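You operate a simulated robot arm through the tools that you are given. There is no shell and no other tool. Be economical: measure what you need, move in short steps, check, and stop when the job is done.

The job below is to be done with a simulated robot arm. You get a single attempt, and the scene is never put back.

JOB
Put the yellow tape strip on the top of the glass-topped table. Put the bottle labelled "Water" from the top of the finishing bench on the shelf under the finishing bench and the bottle labelled "Spray Polish" on the lower shelf of the steel wash bench. Put the grey mixing cup on the top of the finishing bench away on the shelf under the finishing bench. Take the small glass mat ply and leave it on the top of the sawhorse bench. Take the yellow mixing cup and put it on top of the orange moulded tray. Put the blue pin on the top of the press bench away on the top shelf of the timber cradle. Any order will do. Set down upright: bottle, grey mixing cup, yellow mixing cup.
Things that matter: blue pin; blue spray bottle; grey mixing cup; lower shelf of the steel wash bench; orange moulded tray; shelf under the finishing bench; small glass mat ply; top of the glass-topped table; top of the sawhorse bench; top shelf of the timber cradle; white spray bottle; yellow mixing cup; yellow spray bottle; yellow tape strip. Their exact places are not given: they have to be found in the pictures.

Only the result counts: the job must be done as asked and must still hold three seconds after the hand-in. Knocking over, shifting, dropping, spilling or breaking anything else fails it.

ROBOT AND FRAMES
A 6-joint arm with a two-finger parallel gripper on a trunk, on a base that drives. Base frame: it is fixed to the floor where the robot stands at the start and does not move with it; the origin is under the middle of the robot, x ahead of it, y to its left, z up; the surface under the hand at the start is at about z = 0.88. Lengths are in m, angles in rad, forces in N, time in s.
With the tool pointing down near the work surface it reaches from about 0.36 to 0.86 m from the robot's upright axis, wherever it stands. Its first joint turns from -2.007 to 2.007 rad. Places, roughly: blue pin (4x3x7 cm) [1.6, -2.2, 0.9]; blue spray bottle, white spray bottle, yellow spra [0.5, 0.75, 1]; grey mixing cup [0.25, 1.25, 1]; lower shelf of the steel wash bench (144x20 cm) [-3.06, 3.42, 0.4]; orange moulded tray (18x15x8 cm) [1.3, -2.1, 0.9]; shelf under the finishing bench [0.2, 0.5, 0.4]; small glass mat ply (12x6x4 cm) [-0.3, 1.7, 0.9]; top of the glass-topped table [2.1, -3.5, 0.8]; top of the sawhorse bench (48x20 cm) [-4.76, 2.12, 0.6]; top shelf of the timber cradle (287x18 cm) [-6.6, -1.22, 0.74]; yellow mixing cup [1.5, -2, 1]; yellow tape strip (19x3x3 cm) [0.8, 0.2, 0.9]. Payload 3.43 kg.
The tool frame sits at the grasp point between the pads (the TCP): z along the fingers, y along the line on which they close. The tips reach 0.034 m beyond it. Largest opening 0.128 m; finger width 0.024, thickness 0.012; the body of the gripper, 0.048 by 0.13 m, starts 0.096 m behind the TCP.
Orientation is that of the tool frame in the base frame, as a unit quaternion [w, x, y, z]. With the fingers straight down and closing along the base's y, the tool's x points along the base's -x, its y along +y and its z along -z.

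CONTROLS
- The arm moves only by the tool nudge_tool. Its arguments are lists of equal length, an entry for each row: "delta_pos": the shift along the tool's x, y, z in m, a list of three; "rot": the turn, a rotation vector about the tool's x, y, z in rad, a list of three; "jaw": the gripper command, from -1 (fully open) to 1 (shut), values between in proportion. In form: {"delta_pos": [[x, y, z], ...], "rot": [[ax, ay, az], ...], "jaw": [jaw, ...]}. A call has 1 to 8 rows; each row is the pose to reach, as a shift and turn from the pose commanded when the call began, along the tool's axes at that moment. A row lasts 0.2 s, in which the tool goes at most 0.05 m and 0.15 rad; a call with a longer step from one row to the next is refused whole, and so is a gripper value outside its range. Where a pose cannot be reached the arm comes as near as it can. A force on the tool above 40 N (or 10 N above the force at the start of the call, whichever is more), or a blocked arm, ends the call early, and 0.2 s more pass. The fingers move at their own pace (about 0.108 m/s each) and stop on an object; they squeeze with about 37 N. The grip force told is the motor's: it shows also when the fingers shut on nothing. Time passes only in rows, and 0.2 s behind the last, so rows that repeat a pose let the fingers close. The reply holds the time, the measured pose of the TCP, the force on the tool along the base axes, the opening and the grip force, in the units named above and with some noise, with the torque about the TCP (base axes, N m) and any sound that the robot's microphone picked up.
- Cameras (640 x 400 px; columns grow to the right, rows downward): "scene" is now at [0.0023, 0.2077, 1.4421]; the picture's right is [0.20, -0.98, 0.00], its down [-0.54, -0.11, -0.83] and it looks along [0.81, 0.17, -0.56] (base axes); focal length 214 px, centre (320, 200). "wrist" rides on the gripper at [0.076, -0.011, -0.16] in the tool frame; the picture's right is [0.15, 0.99, 0.00], its down [-0.88, 0.13, -0.46] and it looks along [-0.45, 0.07, 0.89] (tool axes); focal length 234 px, centre (320, 200).
- snapshot(camera): a new picture of that camera. It takes no simulated time.
- raise_lower(by): slides the trunk up (or, below 0, down) by that many m; the arm and the scene camera ride with it, the base frame stays. It gives what a move gives, with no picture.
- drive_base(legs): drives the robot by 1 to 6 legs, each [ahead, turn to the left] in m and rad, along the robot's own axes; the way and the turn of a leg run together, so that a leg with both is an arc; at most 1.5 m and 3.142 rad a leg. The arm and the cameras ride along, it lands a little off, and it stops where it bumps. It gives what a move gives.
- head_to(pan, tilt): turns the head with the scene camera to pan (to the left, within 1.798 rad either way) and tilt (down, from -0.506 to 1.204), counted from straight ahead of the robot. It gives what a move gives.
- probe_pixels(camera, pixels): for up to 12 pixels [column, row] of the newest picture of that camera ("zoom" is the newest enlarged one), the place [x, y, z] in the base frame of the surface seen there, good to about 0.002 m, but the place of the scene camera against the robot may be out by one fixed shift of up to 0.012 m in any direction. It takes no simulated time.
- close_up(camera, box): a new picture of the part [left, top, right, bottom] of that camera's present view, enlarged. It takes no simulated time.
- close_job(): hands the job in; it is judged then, once.

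Work in short steps. Measure before you move; look again where a grasp or a placing could have gone wrong, and mend it. You have 138 turns and 162 pictures in all, those below and enlarged ones among them. Open the gripper and draw the arm clear of the work before you hand the job in, unless the task says otherwise; then end with one line.

The tools are called after "Emit:" as name(argument=value, ...) on one line, values as JSON. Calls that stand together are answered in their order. nudge_tool: Moves the arm, as the interface text tells. Its arguments: {"type":"object","properties":{"delta_pos":{"type":"array","items":{"type":"array","items":{"type":"number"}}},"rot":{"type":"array","items":{"type":"array","items":{"type":"number"}}},"jaw":{"type":"array","items":{"type":"number"}}},"required":["delta_pos","rot","jaw"]} The other tools are called the same way: raise_lower (by) slides the trunk up or down; drive_base (legs) drives the base; head_to (pan, tilt) turns the head that bears the scene camera; snapshot (camera) takes a picture; probe_pixels (camera, pixels) gives the place of the surface under pixels of a picture; close_up (camera, box) takes an enlarged picture of a part of a camera's view; close_job () hands the job in.

At the start:

```text
t: 0.0
eef_pos: [0.3581, 0.374, 1.22]
tcp_rot: [0.0, 0.0, 1.0, -0.001]
force: [0.3, 0.0, 0.7]
ft_torque: [0.03, 0.04, -0.02]
opening: 0.128
grip_force: 0.1
trunk travel left (down, up): [-0.7, 0.09]
robot x, y, heading: [-0.0026, -0.0003, -0.001]
head pan, tilt: [0.202, 0.59]
```

scene: 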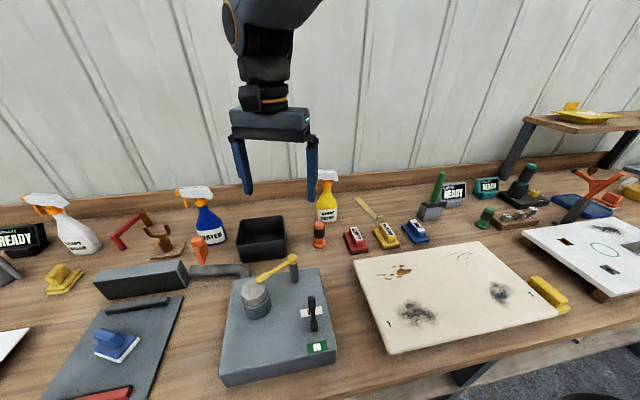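
wrist: 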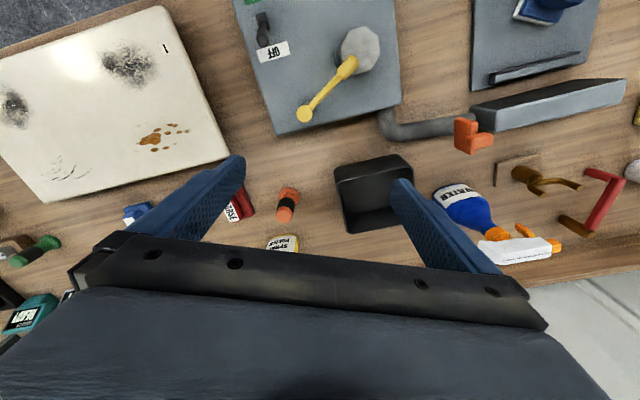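

The scene shows three spray bottles (white at 60,220; blue at 205,215; yellow at 327,195). I take close-ups to read labels and look round.

Emit:
close_up(camera="scene", box=[0, 160, 240, 310])

Emit:
close_up(camera="scene", box=[240, 150, 480, 300])

Emit:
probe_pixels(camera="scene", pixels=[[207, 228], [194, 192], [327, 207], [325, 176], [75, 236], [548, 293], [535, 280], [563, 306], [555, 285], [240, 240], [440, 320], [290, 390]])

```text
2.67 times, centred on (120, 235) of scene
```

zoom: 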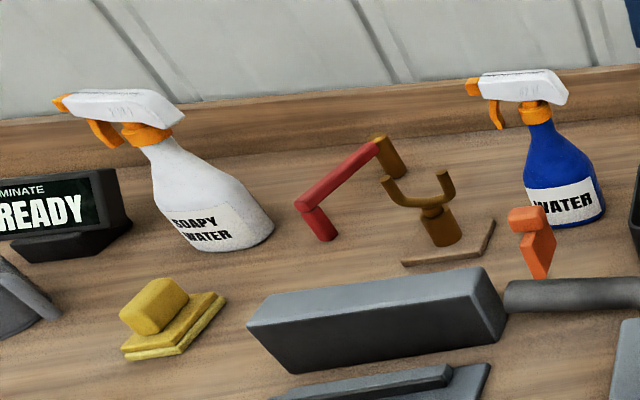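

```text
2.67 times, centred on (360, 225) of scene
```

zoom: 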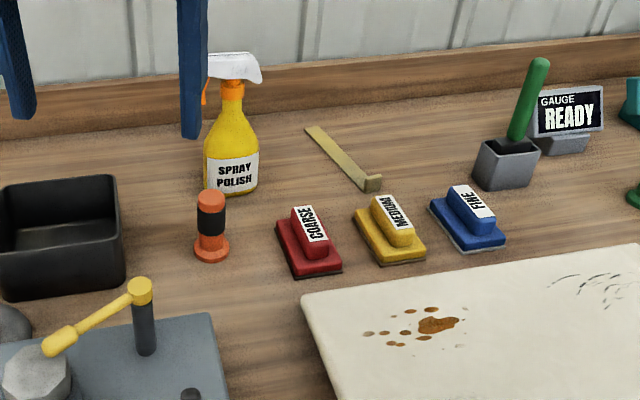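

```text
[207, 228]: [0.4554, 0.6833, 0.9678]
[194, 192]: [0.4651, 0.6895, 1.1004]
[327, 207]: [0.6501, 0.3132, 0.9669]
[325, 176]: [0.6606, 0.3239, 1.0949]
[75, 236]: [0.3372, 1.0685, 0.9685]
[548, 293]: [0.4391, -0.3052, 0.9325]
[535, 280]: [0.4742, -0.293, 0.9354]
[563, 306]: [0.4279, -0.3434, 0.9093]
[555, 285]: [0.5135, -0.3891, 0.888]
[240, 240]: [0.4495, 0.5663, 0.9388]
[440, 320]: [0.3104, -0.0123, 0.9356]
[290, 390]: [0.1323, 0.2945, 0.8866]
```

The blue bottle reads "WATER" and the yellow one "SPRAY POLISH"; the yellow strip lies at about (370,208). I look further left for the grey cup and the mat ply, and to the right for the press bench.

Emit:
head_to(pan=1.3, tilt=0.5)

Emit:
snapshot(camera="scene")

Emit:
head_to(pan=-1.0, tilt=0.4)

Emit:
snapshot(camera="scene")

```text
t: 1.3
eef_pos: [0.3575, 0.3748, 1.2188]
tcp_rot: [0.001, 0.001, 1.0, 0.0]
force: [-0.1, -0.3, 0.5]
ft_torque: [-0.02, -0.04, -0.03]
opening: 0.1283
grip_force: 0.0
trunk travel left (down, up): [-0.7, 0.09]
robot x, y, heading: [0.0036, 0.0001, 0.0]
head pan, tilt: [1.3, 0.499]
```

```text
157 pictures are left
```

scene: 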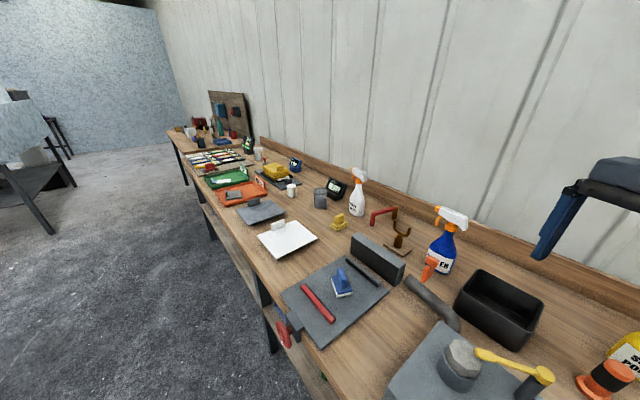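

```text
t: 3.5
eef_pos: [0.3573, 0.3736, 1.2194]
tcp_rot: [0.0, 0.0, 1.0, 0.0]
force: [-0.3, -0.8, 0.5]
ft_torque: [0.03, -0.01, -0.02]
opening: 0.128
grip_force: 0.0
trunk travel left (down, up): [-0.7, 0.09]
robot x, y, heading: [-0.0003, 0.0006, -0.004]
head pan, tilt: [-1.0, 0.4]
```

```text
156 pictures are left
```

scene: 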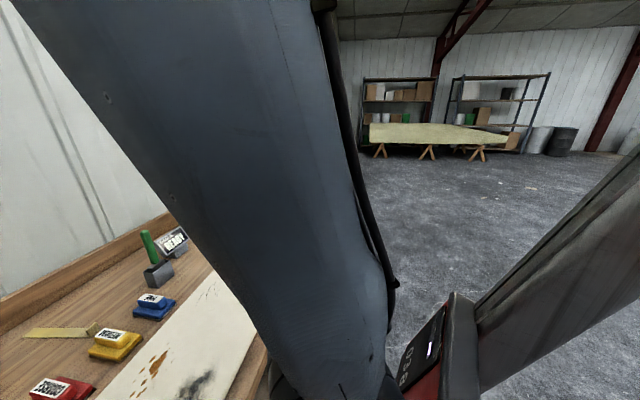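

The bench runs off to the left; tray with blue pin isn't visible from here on the right because the arm blocks. I look for the shelf under the bench and close-up on the left.

Emit:
head_to(pan=1.2, tilt=0.75)

Emit:
snapshot(camera="scene")

Emit:
close_up(camera="scene", box=[160, 0, 480, 200])

Emit:
probe_pixels(camera="scene", pixels=[[340, 120], [215, 240], [250, 250], [290, 60], [280, 100], [230, 330], [320, 200], [205, 100]])

```text
t: 5.5
eef_pos: [0.3566, 0.3739, 1.2187]
tcp_rot: [0.0, 0.001, 1.0, 0.001]
force: [0.0, -0.7, -0.5]
ft_torque: [-0.01, 0.01, 0.01]
opening: 0.128
grip_force: 0.1
trunk travel left (down, up): [-0.7, 0.09]
robot x, y, heading: [-0.0008, 0.0013, -0.004]
head pan, tilt: [1.201, 0.75]
```

```text
155 pictures are left
```

scene: 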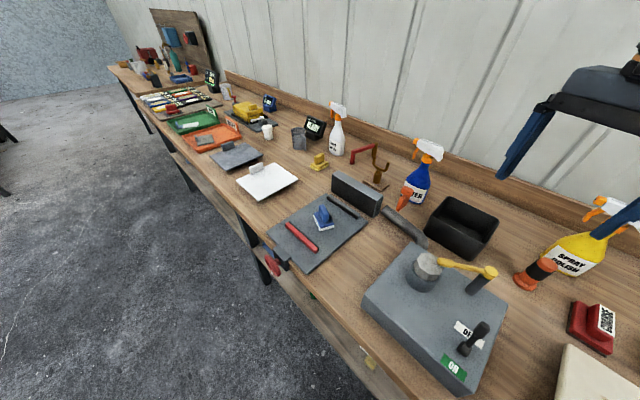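

```text
2.00 times, centred on (320, 100) of scene
```

zoom: 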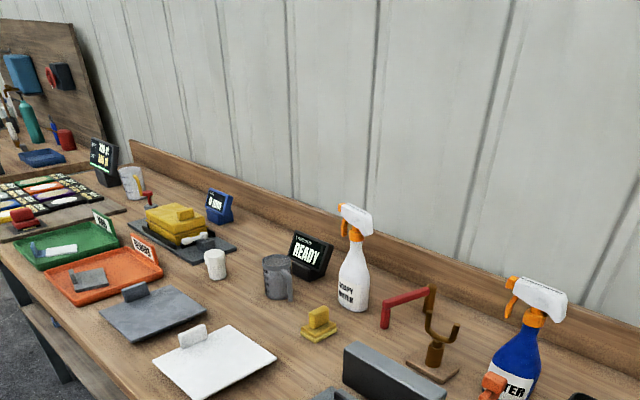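

```text
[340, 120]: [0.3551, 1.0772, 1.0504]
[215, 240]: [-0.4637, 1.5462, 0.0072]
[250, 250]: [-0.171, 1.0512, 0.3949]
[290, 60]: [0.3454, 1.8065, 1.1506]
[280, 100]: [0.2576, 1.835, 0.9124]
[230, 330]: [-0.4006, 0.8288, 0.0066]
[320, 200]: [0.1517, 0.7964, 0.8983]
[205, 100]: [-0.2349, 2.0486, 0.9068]
```

The grey jug-like cup is near (299,138). Probing the candidates for the mat ply in the trays and the plates, with a close-up.

Emit:
close_up(camera="scene", box=[150, 90, 310, 190])

Emit:
probe_pixels(camera="scene", pixels=[[205, 140], [193, 125], [235, 155], [229, 147], [265, 180], [257, 169], [299, 140], [293, 130], [305, 150], [265, 240], [225, 190], [300, 270]])

```text
4.00 times, centred on (230, 140) of scene
```

zoom: 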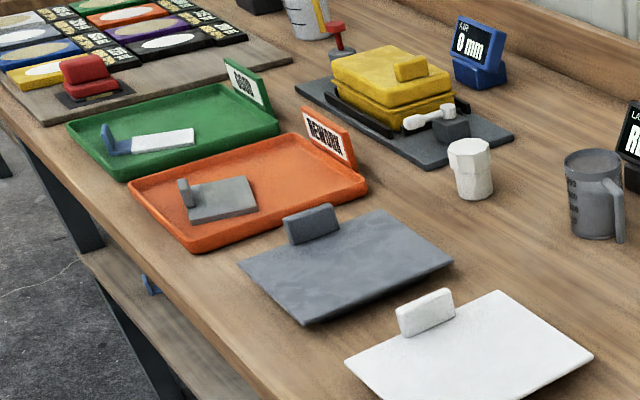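

```text
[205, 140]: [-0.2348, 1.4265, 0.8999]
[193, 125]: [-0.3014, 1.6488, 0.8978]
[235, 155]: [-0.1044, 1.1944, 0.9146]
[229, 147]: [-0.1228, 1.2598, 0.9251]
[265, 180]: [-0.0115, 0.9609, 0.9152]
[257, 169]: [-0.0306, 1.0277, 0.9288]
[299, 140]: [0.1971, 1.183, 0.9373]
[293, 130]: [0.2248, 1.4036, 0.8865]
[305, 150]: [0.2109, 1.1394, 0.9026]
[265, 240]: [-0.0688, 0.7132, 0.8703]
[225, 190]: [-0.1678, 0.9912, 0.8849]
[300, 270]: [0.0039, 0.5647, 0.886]
```

The small white ply with the blue tab lies in the green "GOOD" tray near (-0.30,1.65); the grey cup is at about (0.2,1.18). Bench inward normal has heading ≈0.352, front edge ≈0.18 m from the robot's axis. I drive along the bench so the Water bottle is straight ahead.

Emit:
drive_base(legs=[[-0.1, 0], [0, 1.92], [0.45, 0], [0, -1.57]])

Emit:
head_to(pan=0.2, tilt=0.7)

Emit:
snapshot(camera="scene")

```text
t: 17.4
eef_pos: [-0.0363, 0.8974, 1.2186]
tcp_rot: [0.0, -0.168, 0.986, 0.0]
force: [-0.1, -0.4, -0.7]
ft_torque: [-0.01, 0.01, 0.04]
opening: 0.1279
grip_force: 0.1
trunk travel left (down, up): [-0.7, 0.09]
robot x, y, heading: [-0.2487, 0.4276, 0.338]
head pan, tilt: [1.201, 0.75]
```

```text
t: 18.7
eef_pos: [-0.0361, 0.8977, 1.2192]
tcp_rot: [0.0, -0.168, 0.986, 0.0]
force: [0.6, -0.4, -0.7]
ft_torque: [-0.01, 0.0, -0.02]
opening: 0.1279
grip_force: 0.1
trunk travel left (down, up): [-0.7, 0.09]
robot x, y, heading: [-0.2446, 0.4301, 0.333]
head pan, tilt: [0.201, 0.7]
```

```text
152 pictures are left
```

scene: 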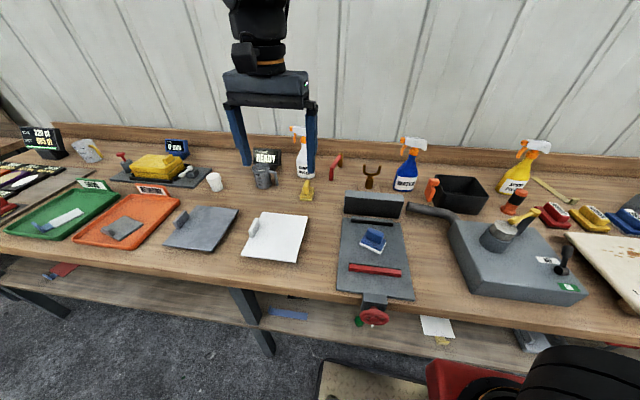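

Good view. I probe the Water bottle (404,185), neck, head, things in front of it, the shelf (440,325; 290,310), and the bench front edge.

Emit:
probe_pixels(camera="scene", pixels=[[396, 180], [416, 182], [405, 190], [410, 158], [402, 142], [425, 146], [370, 205], [432, 190], [332, 320], [290, 312], [420, 315], [262, 178]])

Emit:
close_up(camera="scene", box=[310, 120, 470, 220])

Emit:
close_up(camera="scene", box=[220, 260, 540, 400])

```text
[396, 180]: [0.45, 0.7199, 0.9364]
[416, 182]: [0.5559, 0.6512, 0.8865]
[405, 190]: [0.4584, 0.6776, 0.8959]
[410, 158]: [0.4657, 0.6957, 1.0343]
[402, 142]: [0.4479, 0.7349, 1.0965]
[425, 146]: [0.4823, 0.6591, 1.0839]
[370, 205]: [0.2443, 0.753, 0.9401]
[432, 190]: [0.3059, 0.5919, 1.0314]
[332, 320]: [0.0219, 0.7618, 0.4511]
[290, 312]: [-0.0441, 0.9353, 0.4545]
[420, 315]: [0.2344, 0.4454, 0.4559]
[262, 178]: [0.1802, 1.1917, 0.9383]
```

```text
4.00 times, centred on (390, 170) of scene
```

zoom: 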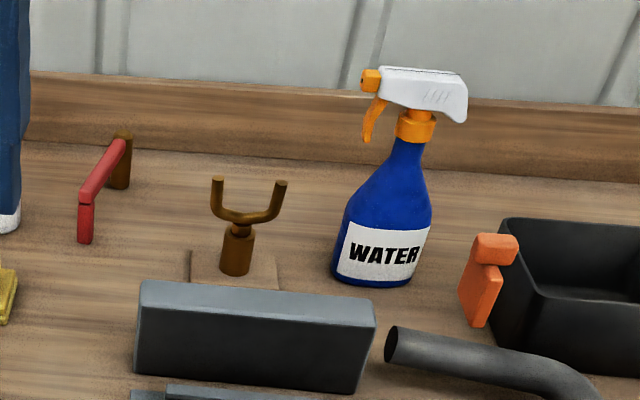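

```text
2.00 times, centred on (380, 330) of scene
```

zoom: 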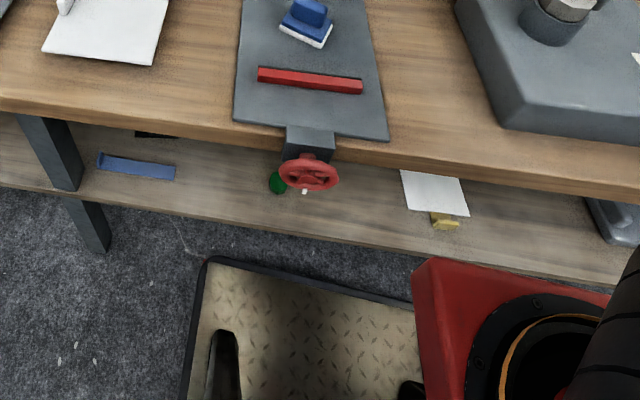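

Shelf surface is at z≈0.453. I check the orange object's place and height beside the approach line, plus the block and pipe.

Emit:
close_up(camera="scene", box=[380, 130, 480, 230])

Emit:
probe_pixels(camera="zoom", pixels=[[215, 195], [190, 260], [170, 270], [180, 310], [100, 330], [150, 110], [100, 60], [100, 240], [65, 215], [140, 220], [250, 220]])

```text
4.00 times, centred on (430, 180) of scene
```

zoom: 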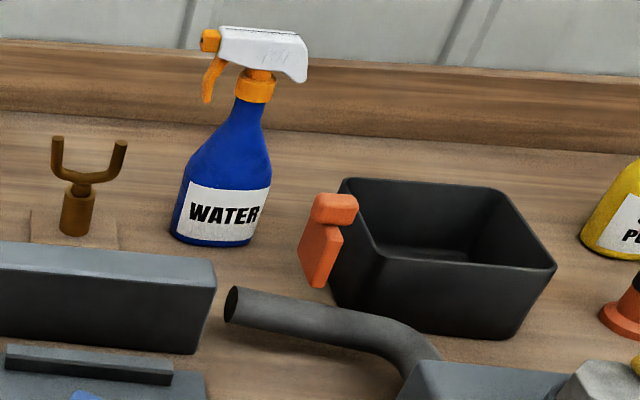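

```text
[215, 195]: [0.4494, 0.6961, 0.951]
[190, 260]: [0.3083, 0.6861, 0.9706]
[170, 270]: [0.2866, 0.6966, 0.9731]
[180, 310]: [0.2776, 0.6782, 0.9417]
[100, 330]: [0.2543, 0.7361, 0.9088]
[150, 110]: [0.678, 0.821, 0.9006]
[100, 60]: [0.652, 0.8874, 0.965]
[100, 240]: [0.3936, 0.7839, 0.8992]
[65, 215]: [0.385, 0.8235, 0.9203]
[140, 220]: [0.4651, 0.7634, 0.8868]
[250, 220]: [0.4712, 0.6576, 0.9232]
```

Probe the orange object directly and the pipe, and bottle sides.

Emit:
probe_pixels(camera="zoom", pixels=[[335, 207], [322, 260], [318, 278], [350, 215], [300, 305], [235, 300], [180, 225], [265, 215], [222, 236], [255, 90], [240, 40], [208, 40]])

```text
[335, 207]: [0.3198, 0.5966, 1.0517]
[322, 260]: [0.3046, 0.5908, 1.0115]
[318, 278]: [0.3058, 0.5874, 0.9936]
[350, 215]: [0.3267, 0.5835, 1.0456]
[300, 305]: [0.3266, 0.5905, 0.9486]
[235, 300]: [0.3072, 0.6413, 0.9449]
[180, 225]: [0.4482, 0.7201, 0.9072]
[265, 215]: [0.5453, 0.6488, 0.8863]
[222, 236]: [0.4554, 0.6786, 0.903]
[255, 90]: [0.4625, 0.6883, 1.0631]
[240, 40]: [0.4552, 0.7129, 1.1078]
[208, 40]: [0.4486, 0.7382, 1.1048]
```

Water bottle centre ≈(0.475,0.692), straight body z 0.89–0.96; an orange lever (top z≈1.06) stands at (0.315,0.593), so I approach along +x at y≈0.69, tool pitched 35° below horizontal, camera side up. I line the base up with heading 0 at y≈0.69.

Emit:
drive_base(legs=[[0, 1.238], [0.26, 0], [0, -1.571]])

```text
t: 23.3
eef_pos: [-0.6267, 0.9789, 1.2135]
tcp_rot: [-0.002, -0.706, 0.708, -0.006]
force: [1.2, 0.4, -0.1]
ft_torque: [-0.15, 0.05, 0.04]
opening: 0.1281
grip_force: 0.1
trunk travel left (down, up): [-0.7, 0.09]
robot x, y, heading: [-0.2521, 0.6106, 1.558]
head pan, tilt: [0.201, 0.7]
stopped in leg 2: the robot was blocked; the commanded pose is now the measured one
```

The base bumped the bench side. I back off, run parallel to the bench, then turn to heading 0.

Emit:
drive_base(legs=[[-0.1, 0], [0, 0.35], [0.2, 0], [0, -1.91]])

Emit:
snapshot(camera="scene")

```text
t: 26.1
eef_pos: [-0.7402, 0.7632, 1.2117]
tcp_rot: [0.002, 0.818, -0.576, 0.007]
force: [0.5, 1.4, -0.4]
ft_torque: [-0.12, 0.01, 0.0]
opening: 0.128
grip_force: 0.1
trunk travel left (down, up): [-0.7, 0.09]
robot x, y, heading: [-0.2613, 0.5381, 1.902]
head pan, tilt: [0.201, 0.7]
stopped in leg 3: the robot was blocked; the commanded pose is now the measured one
```

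```text
148 pictures are left
```

scene: 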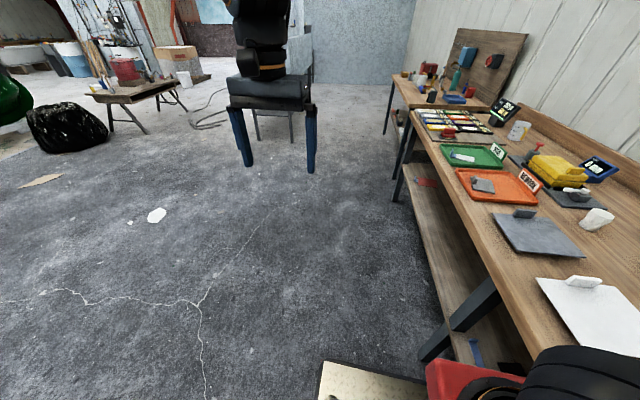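

Leg of the bench blocks the base corner; I'm close enough anyway. Back off a little and turn to heading 0.

Emit:
drive_base(legs=[[-0.06, 0], [0, -1.902]])

```text
t: 31.6
eef_pos: [0.1225, 0.8591, 1.2127]
tcp_rot: [-0.006, -0.004, 1.0, -0.002]
force: [0.2, -0.4, -0.2]
ft_torque: [0.02, -0.01, -0.01]
opening: 0.1281
grip_force: 0.1
trunk travel left (down, up): [-0.7, 0.09]
robot x, y, heading: [-0.2443, 0.4861, -0.001]
head pan, tilt: [0.201, 0.7]
```

Now rotate the tool toward "35° below horizontal, camera up": a 180° turn about the tilted axis, in steps, in free space.

Emit:
nudge_tool(delta_pos=[[0, 0, 0], [0, 0, 0], [0, 0, 0], [0, 0, 0], [0, 0, 0], [0, 0, 0], [0, 0, 0], [0, 0, 0]], rot=[[0.068, 0, -0.132], [0.137, 0, -0.263], [0.205, 0, -0.395], [0.274, 0, -0.527], [0.342, 0, -0.658], [0.411, 0, -0.79], [0.479, 0, -0.921], [0.543, 0, -1.045]], jaw=[-0.4, -0.4, -0.4, -0.4, -0.4, -0.4, -0.4, -0.4])

```text
t: 33.4
eef_pos: [0.122, 0.8598, 1.2128]
tcp_rot: [-0.005, -0.499, 0.828, -0.256]
force: [-0.3, -0.6, 0.5]
ft_torque: [0.02, 0.01, -0.01]
opening: 0.0895
grip_force: 0.0
trunk travel left (down, up): [-0.7, 0.09]
robot x, y, heading: [-0.2458, 0.4835, -0.005]
head pan, tilt: [0.201, 0.7]
```

Tracking well. Continue the same turn.

Emit:
nudge_tool(delta_pos=[[0, 0, 0], [0, 0, 0], [0, 0, 0], [0, 0, 0], [0, 0, 0], [0, 0, 0], [0, 0, 0], [0, 0, 0]], rot=[[0.068, 0, -0.132], [0.137, 0, -0.263], [0.205, 0, -0.395], [0.274, 0, -0.527], [0.342, 0, -0.658], [0.411, 0, -0.79], [0.479, 0, -0.921], [0.543, 0, -1.045]], jaw=[-0.4, -0.4, -0.4, -0.4, -0.4, -0.4, -0.4, -0.4])

Emit:
nudge_tool(delta_pos=[[0, 0, 0], [0, 0, 0], [0, 0, 0], [0, 0, 0], [0, 0, 0], [0, 0, 0]], rot=[[0.068, 0, -0.132], [0.137, 0, -0.263], [0.205, 0, -0.395], [0.274, 0, -0.527], [0.342, 0, -0.658], [0.362, 0, -0.697]], jaw=[-0.4, -0.4, -0.4, -0.4, -0.4, -0.4])

Emit:
snapshot(camera="wrist")

```text
t: 35.2
eef_pos: [0.1224, 0.8599, 1.2135]
tcp_rot: [0.003, 0.823, -0.378, 0.423]
force: [-0.1, -0.5, -0.7]
ft_torque: [-0.02, 0.01, -0.02]
opening: 0.0894
grip_force: 0.1
trunk travel left (down, up): [-0.7, 0.09]
robot x, y, heading: [-0.2421, 0.4844, 0.004]
head pan, tilt: [0.201, 0.7]
```

```text
t: 36.6
eef_pos: [0.1216, 0.8587, 1.2118]
tcp_rot: [0.0, 0.89, 0.005, 0.456]
force: [-0.7, -0.5, 0.2]
ft_torque: [0.01, 0.0, -0.03]
opening: 0.0896
grip_force: 0.1
trunk travel left (down, up): [-0.7, 0.09]
robot x, y, heading: [-0.2471, 0.4829, -0.001]
head pan, tilt: [0.201, 0.7]
```

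```text
147 pictures are left
```

wrist: 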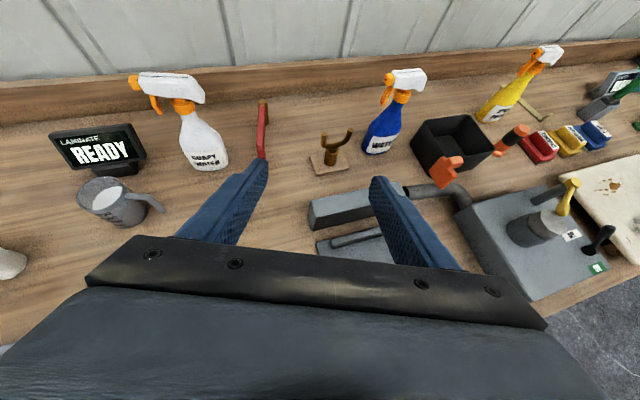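

Orientation is right (pitch ≈35.7°). I measure the Water bottle with the wrist camera.

Emit:
close_up(camera="wrist", box=[340, 60, 440, 160])

Emit:
probe_pixels(camera="wrist", pixels=[[367, 140], [382, 142], [394, 145], [380, 148], [370, 128], [398, 128], [388, 110], [404, 72], [448, 165], [405, 190], [320, 205], [348, 135]])

```text
4.00 times, centred on (390, 110) of wrist
```

zoom: 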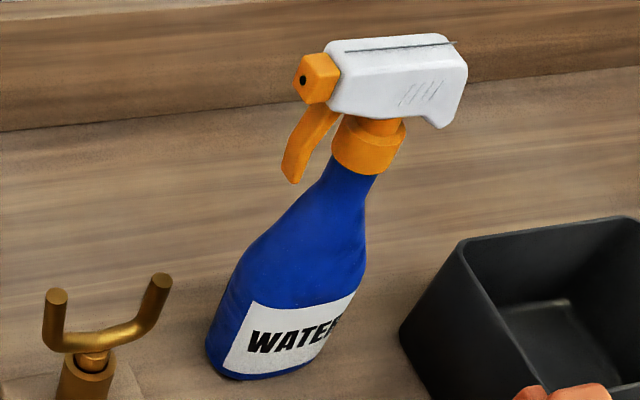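

```text
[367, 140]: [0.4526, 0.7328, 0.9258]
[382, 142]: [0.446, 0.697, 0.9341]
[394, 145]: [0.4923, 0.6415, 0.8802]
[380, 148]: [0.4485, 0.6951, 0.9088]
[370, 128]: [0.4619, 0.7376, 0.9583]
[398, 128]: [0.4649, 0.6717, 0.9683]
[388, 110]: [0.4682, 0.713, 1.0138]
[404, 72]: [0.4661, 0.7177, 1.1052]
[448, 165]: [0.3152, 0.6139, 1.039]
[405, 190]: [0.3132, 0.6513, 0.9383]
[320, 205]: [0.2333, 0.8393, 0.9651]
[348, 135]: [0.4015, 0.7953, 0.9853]
```

Wrist camera: bottle centre ≈(0.478,0.702). I go to a pre-grasp 0.15 m back along the tool axis, first sideways and then forward-down.

Emit:
nudge_tool(delta_pos=[[0, 0.04, 0], [0, 0.08, 0], [0, 0.12, 0], [0, 0.157, 0], [-0.002, 0.157, 0.043], [-0.005, 0.157, 0.086], [-0.007, 0.157, 0.129], [-0.01, 0.157, 0.172]], rot=[[0, 0, 0], [0, 0, 0], [0, 0, 0], [0, 0, 0], [0, 0, 0], [0, 0, 0], [0, 0, 0], [0, 0, 0]], jaw=[-0.4, -0.4, -0.4, -0.4, -0.4, -0.4, -0.4, -0.4])

Emit:
nudge_tool(delta_pos=[[-0.002, 0, 0.043], [-0.005, 0, 0.086], [-0.007, 0, 0.128]], rot=[[0, 0, 0], [0, 0, 0], [0, 0, 0]], jaw=[-0.4, -0.4, -0.4])

Emit:
snapshot(camera="wrist")

```text
t: 38.4
eef_pos: [0.2564, 0.703, 1.1055]
tcp_rot: [0.0, 0.89, 0.003, 0.456]
force: [0.2, -0.5, -0.5]
ft_torque: [0.03, 0.0, -0.01]
opening: 0.0895
grip_force: 0.1
out of reach, approached as far as the arm can: row 4
trunk travel left (down, up): [-0.7, 0.09]
robot x, y, heading: [-0.2448, 0.4838, -0.002]
head pan, tilt: [0.201, 0.7]
```

```text
t: 39.2
eef_pos: [0.3576, 0.7016, 1.0239]
tcp_rot: [0.0, 0.89, 0.005, 0.456]
force: [0.2, -0.3, 0.0]
ft_torque: [-0.01, 0.0, 0.0]
opening: 0.0896
grip_force: 0.1
trunk travel left (down, up): [-0.7, 0.09]
robot x, y, heading: [-0.2428, 0.4806, 0.002]
head pan, tilt: [0.201, 0.7]
```

```text
145 pictures are left
```

wrist: 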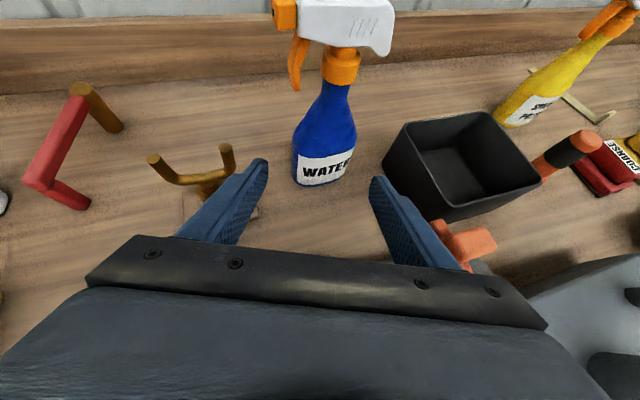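

Bottle sits at column ~322, between the finger tips (265, 370). Probe once more for the final approach.

Emit:
probe_pixels(camera="wrist", pixels=[[296, 165], [324, 165], [351, 165], [325, 180], [335, 90], [440, 235], [225, 150], [475, 240]])

```text
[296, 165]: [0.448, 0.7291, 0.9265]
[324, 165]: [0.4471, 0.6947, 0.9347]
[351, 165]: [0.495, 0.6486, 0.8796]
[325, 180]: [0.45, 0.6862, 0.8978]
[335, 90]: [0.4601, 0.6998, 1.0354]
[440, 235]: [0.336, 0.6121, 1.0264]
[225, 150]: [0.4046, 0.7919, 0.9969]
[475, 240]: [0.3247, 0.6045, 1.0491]
```

Centred on y≈0.700. Advance 0.148 m along the tool axis.

Emit:
nudge_tool(delta_pos=[[0, 0.001, 0.04], [0, 0.001, 0.08], [0, 0.001, 0.115], [0, 0.001, 0.148]], rot=[[0, 0, 0], [0, 0, 0], [0, 0, 0], [0, 0, 0]], jaw=[-0.4, -0.4, -0.4, -0.4])

Emit:
snapshot(camera="wrist")

```text
t: 40.2
eef_pos: [0.4777, 0.7039, 0.9379]
tcp_rot: [0.001, 0.89, 0.004, 0.456]
force: [-0.5, -0.3, 0.6]
ft_torque: [-0.02, 0.01, -0.01]
opening: 0.0899
grip_force: 0.0
trunk travel left (down, up): [-0.7, 0.09]
robot x, y, heading: [-0.2398, 0.484, -0.005]
head pan, tilt: [0.201, 0.7]
```

```text
144 pictures are left
```

wrist: 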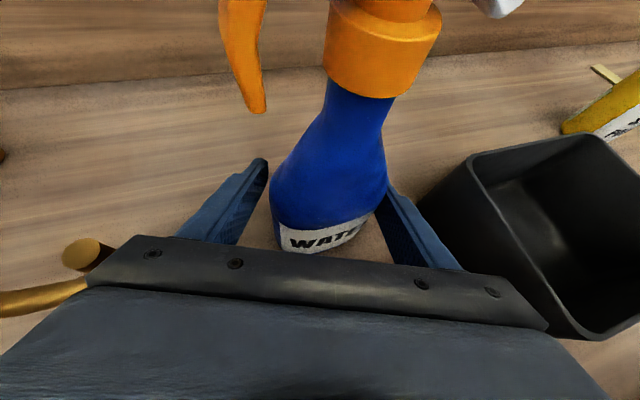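

Bottle slightly right between the pads; shift 4 mm right and close.

Emit:
nudge_tool(delta_pos=[[0, 0.004, 0], [0, 0.004, 0], [0, 0.004, 0], [0, 0.004, 0]], rot=[[0, 0, 0], [0, 0, 0], [0, 0, 0], [0, 0, 0]], jaw=[-0.4, 0.3, 1, 1])

```text
t: 41.2
eef_pos: [0.4776, 0.6997, 0.9378]
tcp_rot: [0.001, 0.89, 0.003, 0.456]
force: [2.3, -0.6, 0.5]
ft_torque: [-0.23, -0.14, 0.05]
opening: 0.0774
grip_force: 37.2
trunk travel left (down, up): [-0.7, 0.09]
robot x, y, heading: [-0.2439, 0.4829, -0.003]
head pan, tilt: [0.201, 0.7]
```

Bottle held (0.077 m). Lift 0.13 m straight up, then back the base away.

Emit:
nudge_tool(delta_pos=[[0.0244, 0, -0.0175], [0.0487, 0, -0.035], [0.0731, 0, -0.0526], [0.0974, 0, -0.07], [0.114, 0, -0.082]], rot=[[0, 0, 0], [0, 0, 0], [0, 0, 0], [0, 0, 0], [0, 0, 0]], jaw=[1, 1, 1, 1, 1])

Emit:
drive_base(legs=[[-0.6, 0]])

Emit:
raise_lower(by=-0.43)

Emit:
head_to(pan=0.35, tilt=0.5)

Emit:
snapshot(camera="scene")

```text
t: 42.4
eef_pos: [0.4767, 0.6991, 1.0782]
tcp_rot: [0.0, 0.89, 0.005, 0.456]
force: [0.1, -0.6, -6.4]
ft_torque: [-0.01, -0.03, -0.01]
opening: 0.0774
grip_force: 36.8
trunk travel left (down, up): [-0.7, 0.09]
robot x, y, heading: [-0.2422, 0.4823, -0.003]
head pan, tilt: [0.201, 0.7]
```

```text
t: 45.8
eef_pos: [-0.1267, 0.7014, 1.0781]
tcp_rot: [-0.001, 0.89, 0.007, 0.456]
force: [-0.7, 0.6, -5.6]
ft_torque: [-0.01, -0.01, 0.01]
opening: 0.0772
grip_force: 37.0
trunk travel left (down, up): [-0.7, 0.09]
robot x, y, heading: [-0.8467, 0.4793, 0.007]
head pan, tilt: [0.201, 0.7]
```

```text
refused: -0.43 is not a number from -0.4 to 0.4
```

```text
t: 46.6
eef_pos: [-0.1259, 0.702, 1.0786]
tcp_rot: [-0.001, 0.89, 0.007, 0.456]
force: [-1.3, -0.6, -5.2]
ft_torque: [-0.01, -0.03, -0.02]
opening: 0.0772
grip_force: 36.6
trunk travel left (down, up): [-0.7, 0.09]
robot x, y, heading: [-0.8456, 0.4804, 0.011]
head pan, tilt: [0.351, 0.499]
```

```text
143 pictures are left
```

scene: 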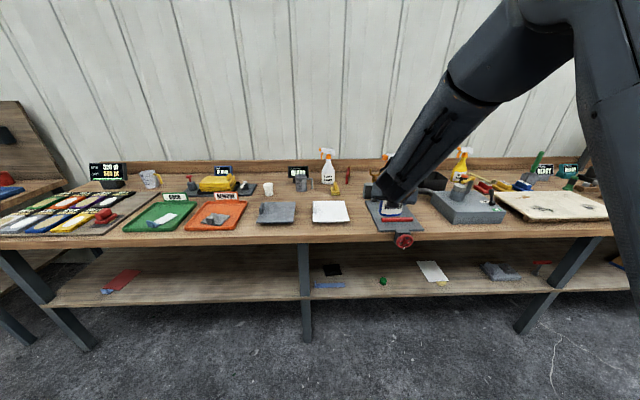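

The shelf left of the middle leg (cols 150–290, row ~287) is free. Probe shelf points, leg and bench edge there.

Emit:
probe_pixels(camera="scene", pixels=[[180, 295], [180, 275], [240, 295], [240, 270], [290, 295], [240, 303], [305, 270], [303, 320], [240, 240], [265, 240], [240, 258], [200, 260]])

```text
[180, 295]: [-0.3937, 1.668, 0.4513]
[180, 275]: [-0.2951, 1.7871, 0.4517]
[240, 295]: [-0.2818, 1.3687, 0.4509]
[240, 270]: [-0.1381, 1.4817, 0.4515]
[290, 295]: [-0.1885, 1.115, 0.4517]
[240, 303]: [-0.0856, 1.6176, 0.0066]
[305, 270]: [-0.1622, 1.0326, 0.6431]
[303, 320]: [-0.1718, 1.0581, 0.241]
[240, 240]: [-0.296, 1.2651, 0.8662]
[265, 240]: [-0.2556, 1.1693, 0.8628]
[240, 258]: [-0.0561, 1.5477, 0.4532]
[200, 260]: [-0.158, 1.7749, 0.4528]
```

Shelf spans n≈0.2–0.48 from the front, z≈0.445. I target the spot about (-0.11,1.29), left of the leg; align the base facing the bench there and stand off before lowering.

Emit:
drive_base(legs=[[0, 1.909], [0.3, 0], [0, -1.568], [-0.15, 0]])

Emit:
raise_lower(by=-0.4)

Emit:
raise_lower(by=-0.15)

Emit:
head_to(pan=0.2, tilt=0.2)

Emit:
snapshot(camera="scene")

```text
t: 57.9
eef_pos: [-0.4795, 1.1656, 1.0784]
tcp_rot: [-0.079, 0.876, 0.159, 0.449]
force: [1.0, -0.6, -5.7]
ft_torque: [0.01, 0.0, -0.01]
opening: 0.077
grip_force: 37.3
trunk travel left (down, up): [-0.7, 0.09]
robot x, y, heading: [-1.0835, 0.7195, 0.345]
head pan, tilt: [0.351, 0.499]
```

```text
t: 61.7
eef_pos: [-0.4796, 1.164, 0.6785]
tcp_rot: [-0.078, 0.876, 0.158, 0.449]
force: [0.2, 0.1, -5.2]
ft_torque: [0.05, -0.05, 0.01]
opening: 0.0771
grip_force: 37.1
trunk travel left (down, up): [-0.3, 0.49]
robot x, y, heading: [-1.0826, 0.7154, 0.345]
head pan, tilt: [0.351, 0.499]
```

```text
t: 63.5
eef_pos: [-0.48, 1.1651, 0.5275]
tcp_rot: [-0.079, 0.876, 0.159, 0.449]
force: [0.6, 0.2, -5.0]
ft_torque: [0.01, -0.03, -0.01]
opening: 0.0769
grip_force: 36.9
trunk travel left (down, up): [-0.15, 0.64]
robot x, y, heading: [-1.0816, 0.7157, 0.352]
head pan, tilt: [0.351, 0.499]
```

```text
t: 64.3
eef_pos: [-0.4799, 1.1654, 0.5289]
tcp_rot: [-0.078, 0.876, 0.158, 0.449]
force: [0.4, -1.1, -5.3]
ft_torque: [-0.04, -0.04, 0.02]
opening: 0.0771
grip_force: 37.0
trunk travel left (down, up): [-0.15, 0.64]
robot x, y, heading: [-1.0829, 0.713, 0.352]
head pan, tilt: [0.201, 0.201]
```

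```text
142 pictures are left
```

scene: 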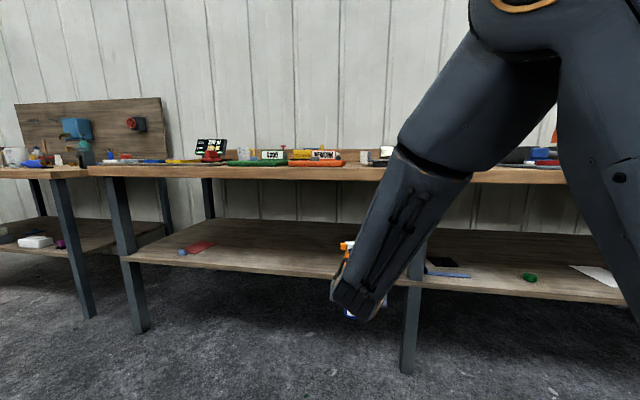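

TCP is at n≈-0.05. Check that the elbow of the arm won't meet the bench edge when driving 0.39 m forward: probe arm points.

Emit:
probe_pixels(camera="scene", pixels=[[405, 150], [430, 165], [400, 200], [375, 250], [440, 120], [345, 285], [355, 310], [385, 178], [300, 168], [460, 190]])

```text
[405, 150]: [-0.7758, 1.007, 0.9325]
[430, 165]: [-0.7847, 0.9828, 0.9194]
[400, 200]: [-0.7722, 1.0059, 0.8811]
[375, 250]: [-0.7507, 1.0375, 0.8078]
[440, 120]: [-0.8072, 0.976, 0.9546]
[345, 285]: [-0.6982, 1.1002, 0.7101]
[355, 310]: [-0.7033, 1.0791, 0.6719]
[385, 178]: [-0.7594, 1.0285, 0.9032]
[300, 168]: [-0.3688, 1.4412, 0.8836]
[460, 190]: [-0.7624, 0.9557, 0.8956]
```

Elbow stays outside and the wrist passes below the bench top. Drive 0.39 m forward.

Emit:
drive_base(legs=[[0.39, 0]])

Emit:
snapshot(camera="wrist")

```text
t: 66.7
eef_pos: [-0.1131, 1.3014, 0.5268]
tcp_rot: [-0.079, 0.876, 0.159, 0.448]
force: [-0.8, 0.9, -5.2]
ft_torque: [0.0, 0.04, 0.02]
opening: 0.0771
grip_force: 37.4
trunk travel left (down, up): [-0.15, 0.64]
robot x, y, heading: [-0.7177, 0.8478, 0.35]
head pan, tilt: [0.201, 0.201]
```

```text
141 pictures are left
```

wrist: 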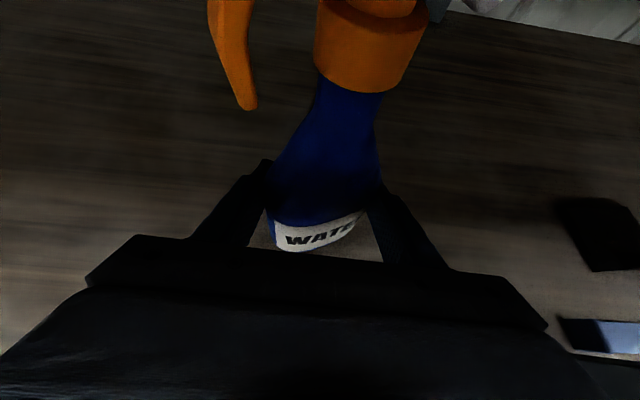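

Over the shelf, nothing beneath. Measure the shelf height from the wrist view.

Emit:
probe_pixels(camera="wrist", pixels=[[150, 150], [100, 250], [480, 200], [305, 248], [335, 240]])

```text
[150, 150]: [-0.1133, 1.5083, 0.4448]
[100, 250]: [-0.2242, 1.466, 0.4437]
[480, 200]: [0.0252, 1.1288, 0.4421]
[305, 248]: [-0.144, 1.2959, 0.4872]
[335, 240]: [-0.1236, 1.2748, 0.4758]
```

Shelf z≈0.444: lower about 0.024 to contact, then check force.

Emit:
nudge_tool(delta_pos=[[-0.0097, 0, 0.007], [-0.0162, 0, 0.0117], [-0.0195, 0, 0.014], [-0.0211, 0, 0.0152]], rot=[[0, 0, 0], [0, 0, 0], [0, 0, 0], [0, 0, 0]], jaw=[1, 1, 1, 1])

```text
t: 67.7
eef_pos: [-0.1124, 1.3015, 0.5034]
tcp_rot: [-0.081, 0.875, 0.161, 0.45]
force: [-4.4, -1.6, 12.3]
ft_torque: [-0.7, 0.16, -0.22]
opening: 0.0771
grip_force: 37.1
trunk travel left (down, up): [-0.15, 0.64]
robot x, y, heading: [-0.718, 0.8511, 0.352]
head pan, tilt: [0.201, 0.201]
```

Contact made (force +12 N). Open gently and check before backing out.

Emit:
nudge_tool(delta_pos=[[0, 0, 0], [0, 0, 0], [0, 0, 0], [0, 0, 0]], rot=[[0, 0, 0], [0, 0, 0], [0, 0, 0], [0, 0, 0]], jaw=[-0.3, -0.5, -0.5, -0.5])

Emit:
nudge_tool(delta_pos=[[0, 0, -0.03], [0, 0, -0.06], [0, 0, -0.09], [0, 0, -0.11]], rot=[[0, 0, 0], [0, 0, 0], [0, 0, 0], [0, 0, 0]], jaw=[-0.5, -0.5, -0.5, -0.5])

Emit:
snapshot(camera="wrist")

```text
t: 68.7
eef_pos: [-0.1141, 1.3009, 0.5016]
tcp_rot: [-0.08, 0.876, 0.16, 0.449]
force: [0.8, 0.2, -0.6]
ft_torque: [-0.03, 0.02, 0.01]
opening: 0.0963
grip_force: 0.1
trunk travel left (down, up): [-0.15, 0.64]
robot x, y, heading: [-0.7153, 0.8484, 0.357]
head pan, tilt: [0.201, 0.201]
```

```text
t: 69.7
eef_pos: [-0.1966, 1.2701, 0.5651]
tcp_rot: [-0.079, 0.876, 0.16, 0.449]
force: [0.2, 0.5, 0.0]
ft_torque: [0.02, 0.02, -0.01]
opening: 0.0959
grip_force: 0.1
trunk travel left (down, up): [-0.15, 0.64]
robot x, y, heading: [-0.7154, 0.8475, 0.354]
head pan, tilt: [0.201, 0.201]
```

```text
140 pictures are left
```

wrist: 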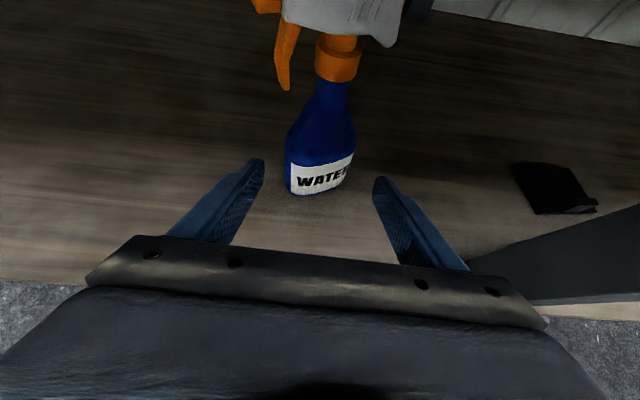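

Water bottle stands upright on the shelf. Back out, raise the trunk and look at the grey cup.

Emit:
drive_base(legs=[[-0.4, 0]])

Emit:
raise_lower(by=0.4)

Emit:
raise_lower(by=0.2)

Emit:
drive_base(legs=[[0.5, 0]])

Emit:
snapshot(camera="wrist")

```text
t: 72.2
eef_pos: [-0.5694, 1.1311, 0.5666]
tcp_rot: [-0.079, 0.876, 0.159, 0.448]
force: [0.4, -0.7, 1.4]
ft_torque: [-0.03, -0.01, 0.03]
opening: 0.0961
grip_force: 0.1
trunk travel left (down, up): [-0.15, 0.64]
robot x, y, heading: [-1.0938, 0.7119, 0.349]
head pan, tilt: [0.201, 0.201]
```

```text
t: 76.1
eef_pos: [-0.5703, 1.1301, 0.9663]
tcp_rot: [-0.078, 0.876, 0.158, 0.449]
force: [-0.1, 0.1, -0.2]
ft_torque: [0.0, 0.04, -0.01]
opening: 0.0959
grip_force: 0.2
trunk travel left (down, up): [-0.55, 0.24]
robot x, y, heading: [-1.0944, 0.7134, 0.35]
head pan, tilt: [0.201, 0.201]
```

```text
t: 78.2
eef_pos: [-0.5698, 1.1317, 1.1671]
tcp_rot: [-0.079, 0.876, 0.159, 0.449]
force: [0.6, 0.6, 2.0]
ft_torque: [-0.02, -0.01, 0.01]
opening: 0.096
grip_force: 0.1
trunk travel left (down, up): [-0.75, 0.04]
robot x, y, heading: [-1.0899, 0.7126, 0.349]
head pan, tilt: [0.201, 0.201]
```

```text
t: 81.2
eef_pos: [-0.101, 1.3003, 1.1654]
tcp_rot: [-0.078, 0.876, 0.158, 0.449]
force: [0.2, 1.3, 0.9]
ft_torque: [0.03, -0.03, 0.0]
opening: 0.0959
grip_force: 0.1
trunk travel left (down, up): [-0.75, 0.04]
robot x, y, heading: [-0.6205, 0.882, 0.348]
head pan, tilt: [0.201, 0.201]
```

```text
139 pictures are left
```

wrist: 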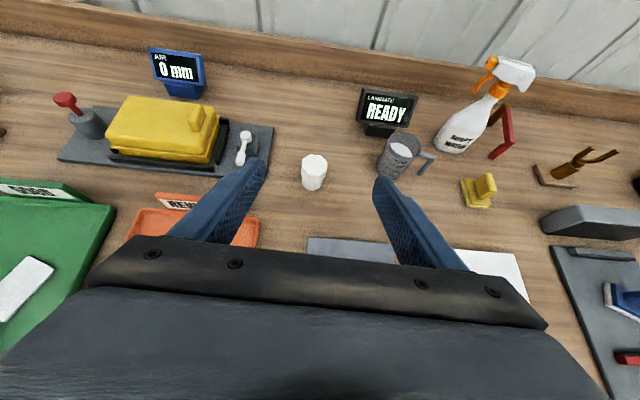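

Emit:
close_up(camera="wrist", box=[340, 100, 460, 200])

Emit:
probe_pixels(camera="wrist", pixels=[[383, 140], [402, 138], [414, 145], [397, 160], [397, 170], [433, 156], [418, 170], [400, 150], [470, 200], [382, 130], [313, 165]])

```text
4.00 times, centred on (400, 150) of wrist
```

zoom: 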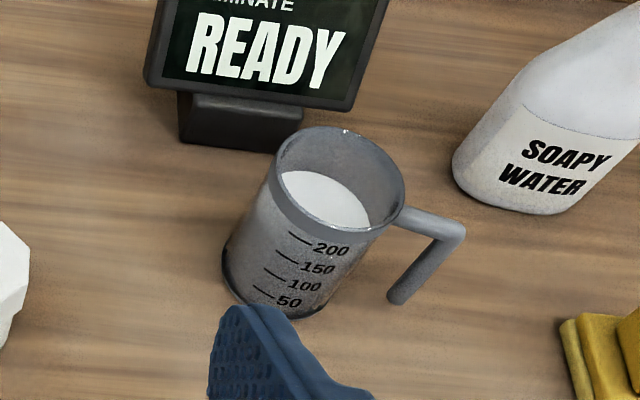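

```text
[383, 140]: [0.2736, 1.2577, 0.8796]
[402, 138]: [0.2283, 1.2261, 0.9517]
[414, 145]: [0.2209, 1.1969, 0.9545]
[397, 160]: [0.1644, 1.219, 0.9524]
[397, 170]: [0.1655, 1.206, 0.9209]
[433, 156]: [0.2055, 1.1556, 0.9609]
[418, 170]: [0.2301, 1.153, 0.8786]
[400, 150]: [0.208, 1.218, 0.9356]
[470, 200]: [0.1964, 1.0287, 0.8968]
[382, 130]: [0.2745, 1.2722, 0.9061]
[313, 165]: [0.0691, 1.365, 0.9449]
```

The cup is filled (level z≈0.936) and its handle points to -y, so I should grip it from the left with the handle ahead of the fingers, heading ≈-1.1. I move the base further left along the bench.

Emit:
drive_base(legs=[[0, 1.572], [0.56, 0], [0, -2.1], [0.22, 0]])

Emit:
snapshot(camera="wrist")

```text
t: 94.6
eef_pos: [0.0623, 1.4377, 1.1654]
tcp_rot: [0.047, 0.886, -0.088, 0.453]
force: [0.1, -0.7, -0.5]
ft_torque: [0.02, 0.01, 0.01]
opening: 0.0962
grip_force: 0.1
trunk travel left (down, up): [-0.75, 0.04]
robot x, y, heading: [-0.6005, 1.3588, -0.21]
head pan, tilt: [0.201, 0.201]
```

```text
137 pictures are left
```

wrist: 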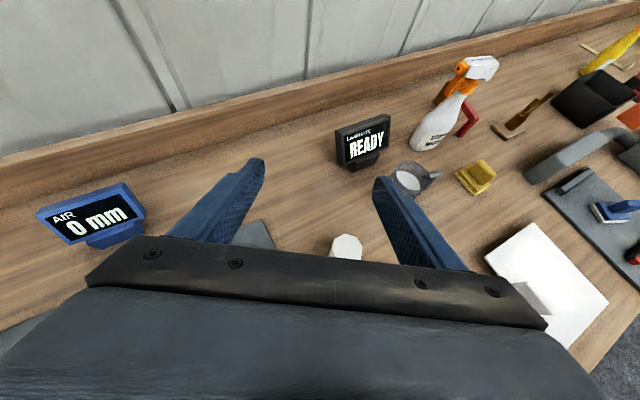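

Yaw the tool −0.9 rad about the vertical toward heading −1.1.

Emit:
nudge_tool(delta_pos=[[0, 0, 0], [0, 0, 0], [0, 0, 0], [0, 0, 0], [0, 0, 0], [0, 0, 0], [0, 0, 0]], rot=[[-0.11, 0, 0.079], [-0.22, 0, 0.158], [-0.33, 0, 0.237], [-0.44, 0, 0.316], [-0.55, 0, 0.395], [-0.66, 0, 0.474], [-0.731, 0, 0.526]], jaw=[-0.6, -0.6, -0.6, -0.6, -0.6, -0.6, -0.6])

Emit:
snapshot(camera="wrist")

```text
t: 96.2
eef_pos: [0.0623, 1.4392, 1.1661]
tcp_rot: [0.241, 0.758, -0.465, 0.389]
force: [0.4, -0.4, 0.4]
ft_torque: [0.06, -0.01, 0.01]
opening: 0.1022
grip_force: 0.0
trunk travel left (down, up): [-0.75, 0.04]
robot x, y, heading: [-0.6003, 1.3573, -0.21]
head pan, tilt: [0.201, 0.201]
```

```text
136 pictures are left
```

wrist: 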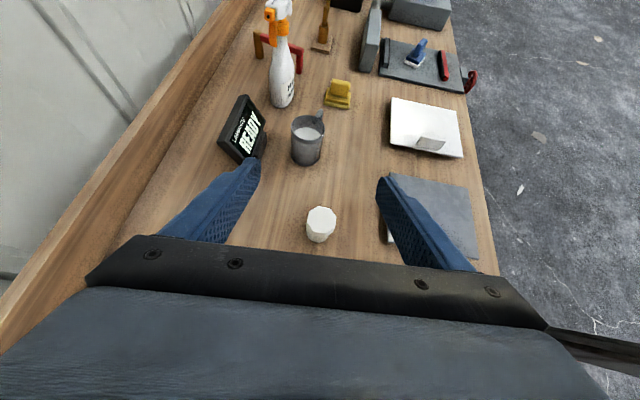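

Good orientation: the handle is beyond the cup. Probe cup and display from here.

Emit:
probe_pixels(camera="wrist", pixels=[[293, 145], [307, 150], [320, 150], [307, 160], [307, 132], [292, 125], [323, 125], [258, 135], [262, 155], [240, 155], [320, 222], [321, 113]])

Emit:
close_up(camera="wrist", box=[260, 90, 360, 170])

```text
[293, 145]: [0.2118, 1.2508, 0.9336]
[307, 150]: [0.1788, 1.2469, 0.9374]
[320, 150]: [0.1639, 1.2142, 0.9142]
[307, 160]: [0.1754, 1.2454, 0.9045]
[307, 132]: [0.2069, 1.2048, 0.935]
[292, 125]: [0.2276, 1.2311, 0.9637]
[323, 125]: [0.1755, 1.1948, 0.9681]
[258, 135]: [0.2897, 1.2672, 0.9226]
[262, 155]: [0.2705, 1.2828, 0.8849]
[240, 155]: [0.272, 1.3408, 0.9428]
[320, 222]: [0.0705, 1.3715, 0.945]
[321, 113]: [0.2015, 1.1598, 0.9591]
```

```text
5.00 times, centred on (310, 130) of wrist
```

zoom: 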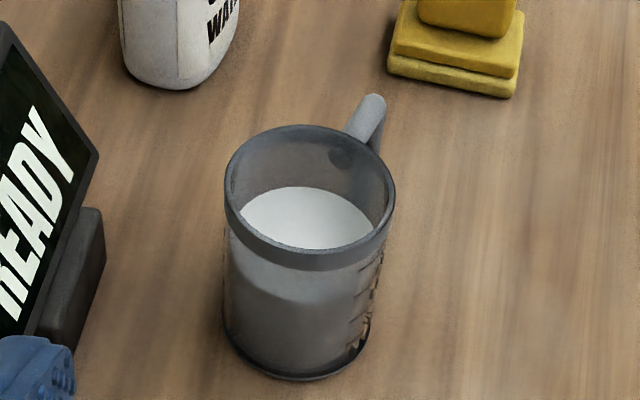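

Cup centre ≈(0.199,1.217), radius 0.036. Move to a pre-grasp 0.13 m back along the tool axis.

Emit:
nudge_tool(delta_pos=[[-0.009, -0.0044, 0.0444], [-0.018, -0.0088, 0.0887], [-0.027, -0.0132, 0.1331], [-0.036, -0.0176, 0.1774], [-0.045, -0.022, 0.2218]], rot=[[0, 0, 0], [0, 0, 0], [0, 0, 0], [0, 0, 0], [0, 0, 0]], jaw=[-0.6, -0.6, -0.6, -0.6, -0.6])

Emit:
snapshot(camera="wrist")

```text
t: 97.4
eef_pos: [0.1508, 1.3104, 1.0014]
tcp_rot: [0.241, 0.758, -0.464, 0.39]
force: [-0.4, 0.6, 0.8]
ft_torque: [0.02, -0.01, 0.04]
opening: 0.1025
grip_force: 0.1
trunk travel left (down, up): [-0.75, 0.04]
robot x, y, heading: [-0.5995, 1.3587, -0.206]
head pan, tilt: [0.201, 0.201]
```

```text
134 pictures are left
```

wrist: 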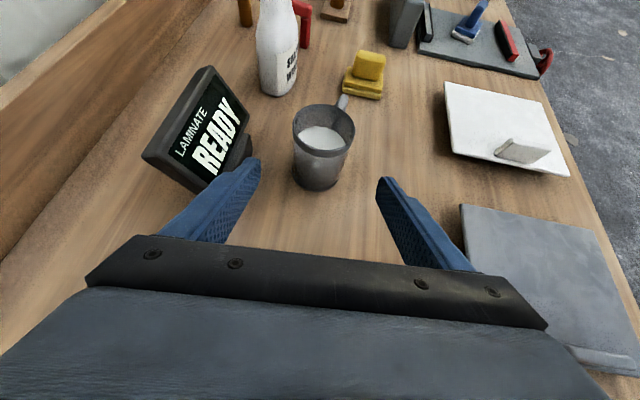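

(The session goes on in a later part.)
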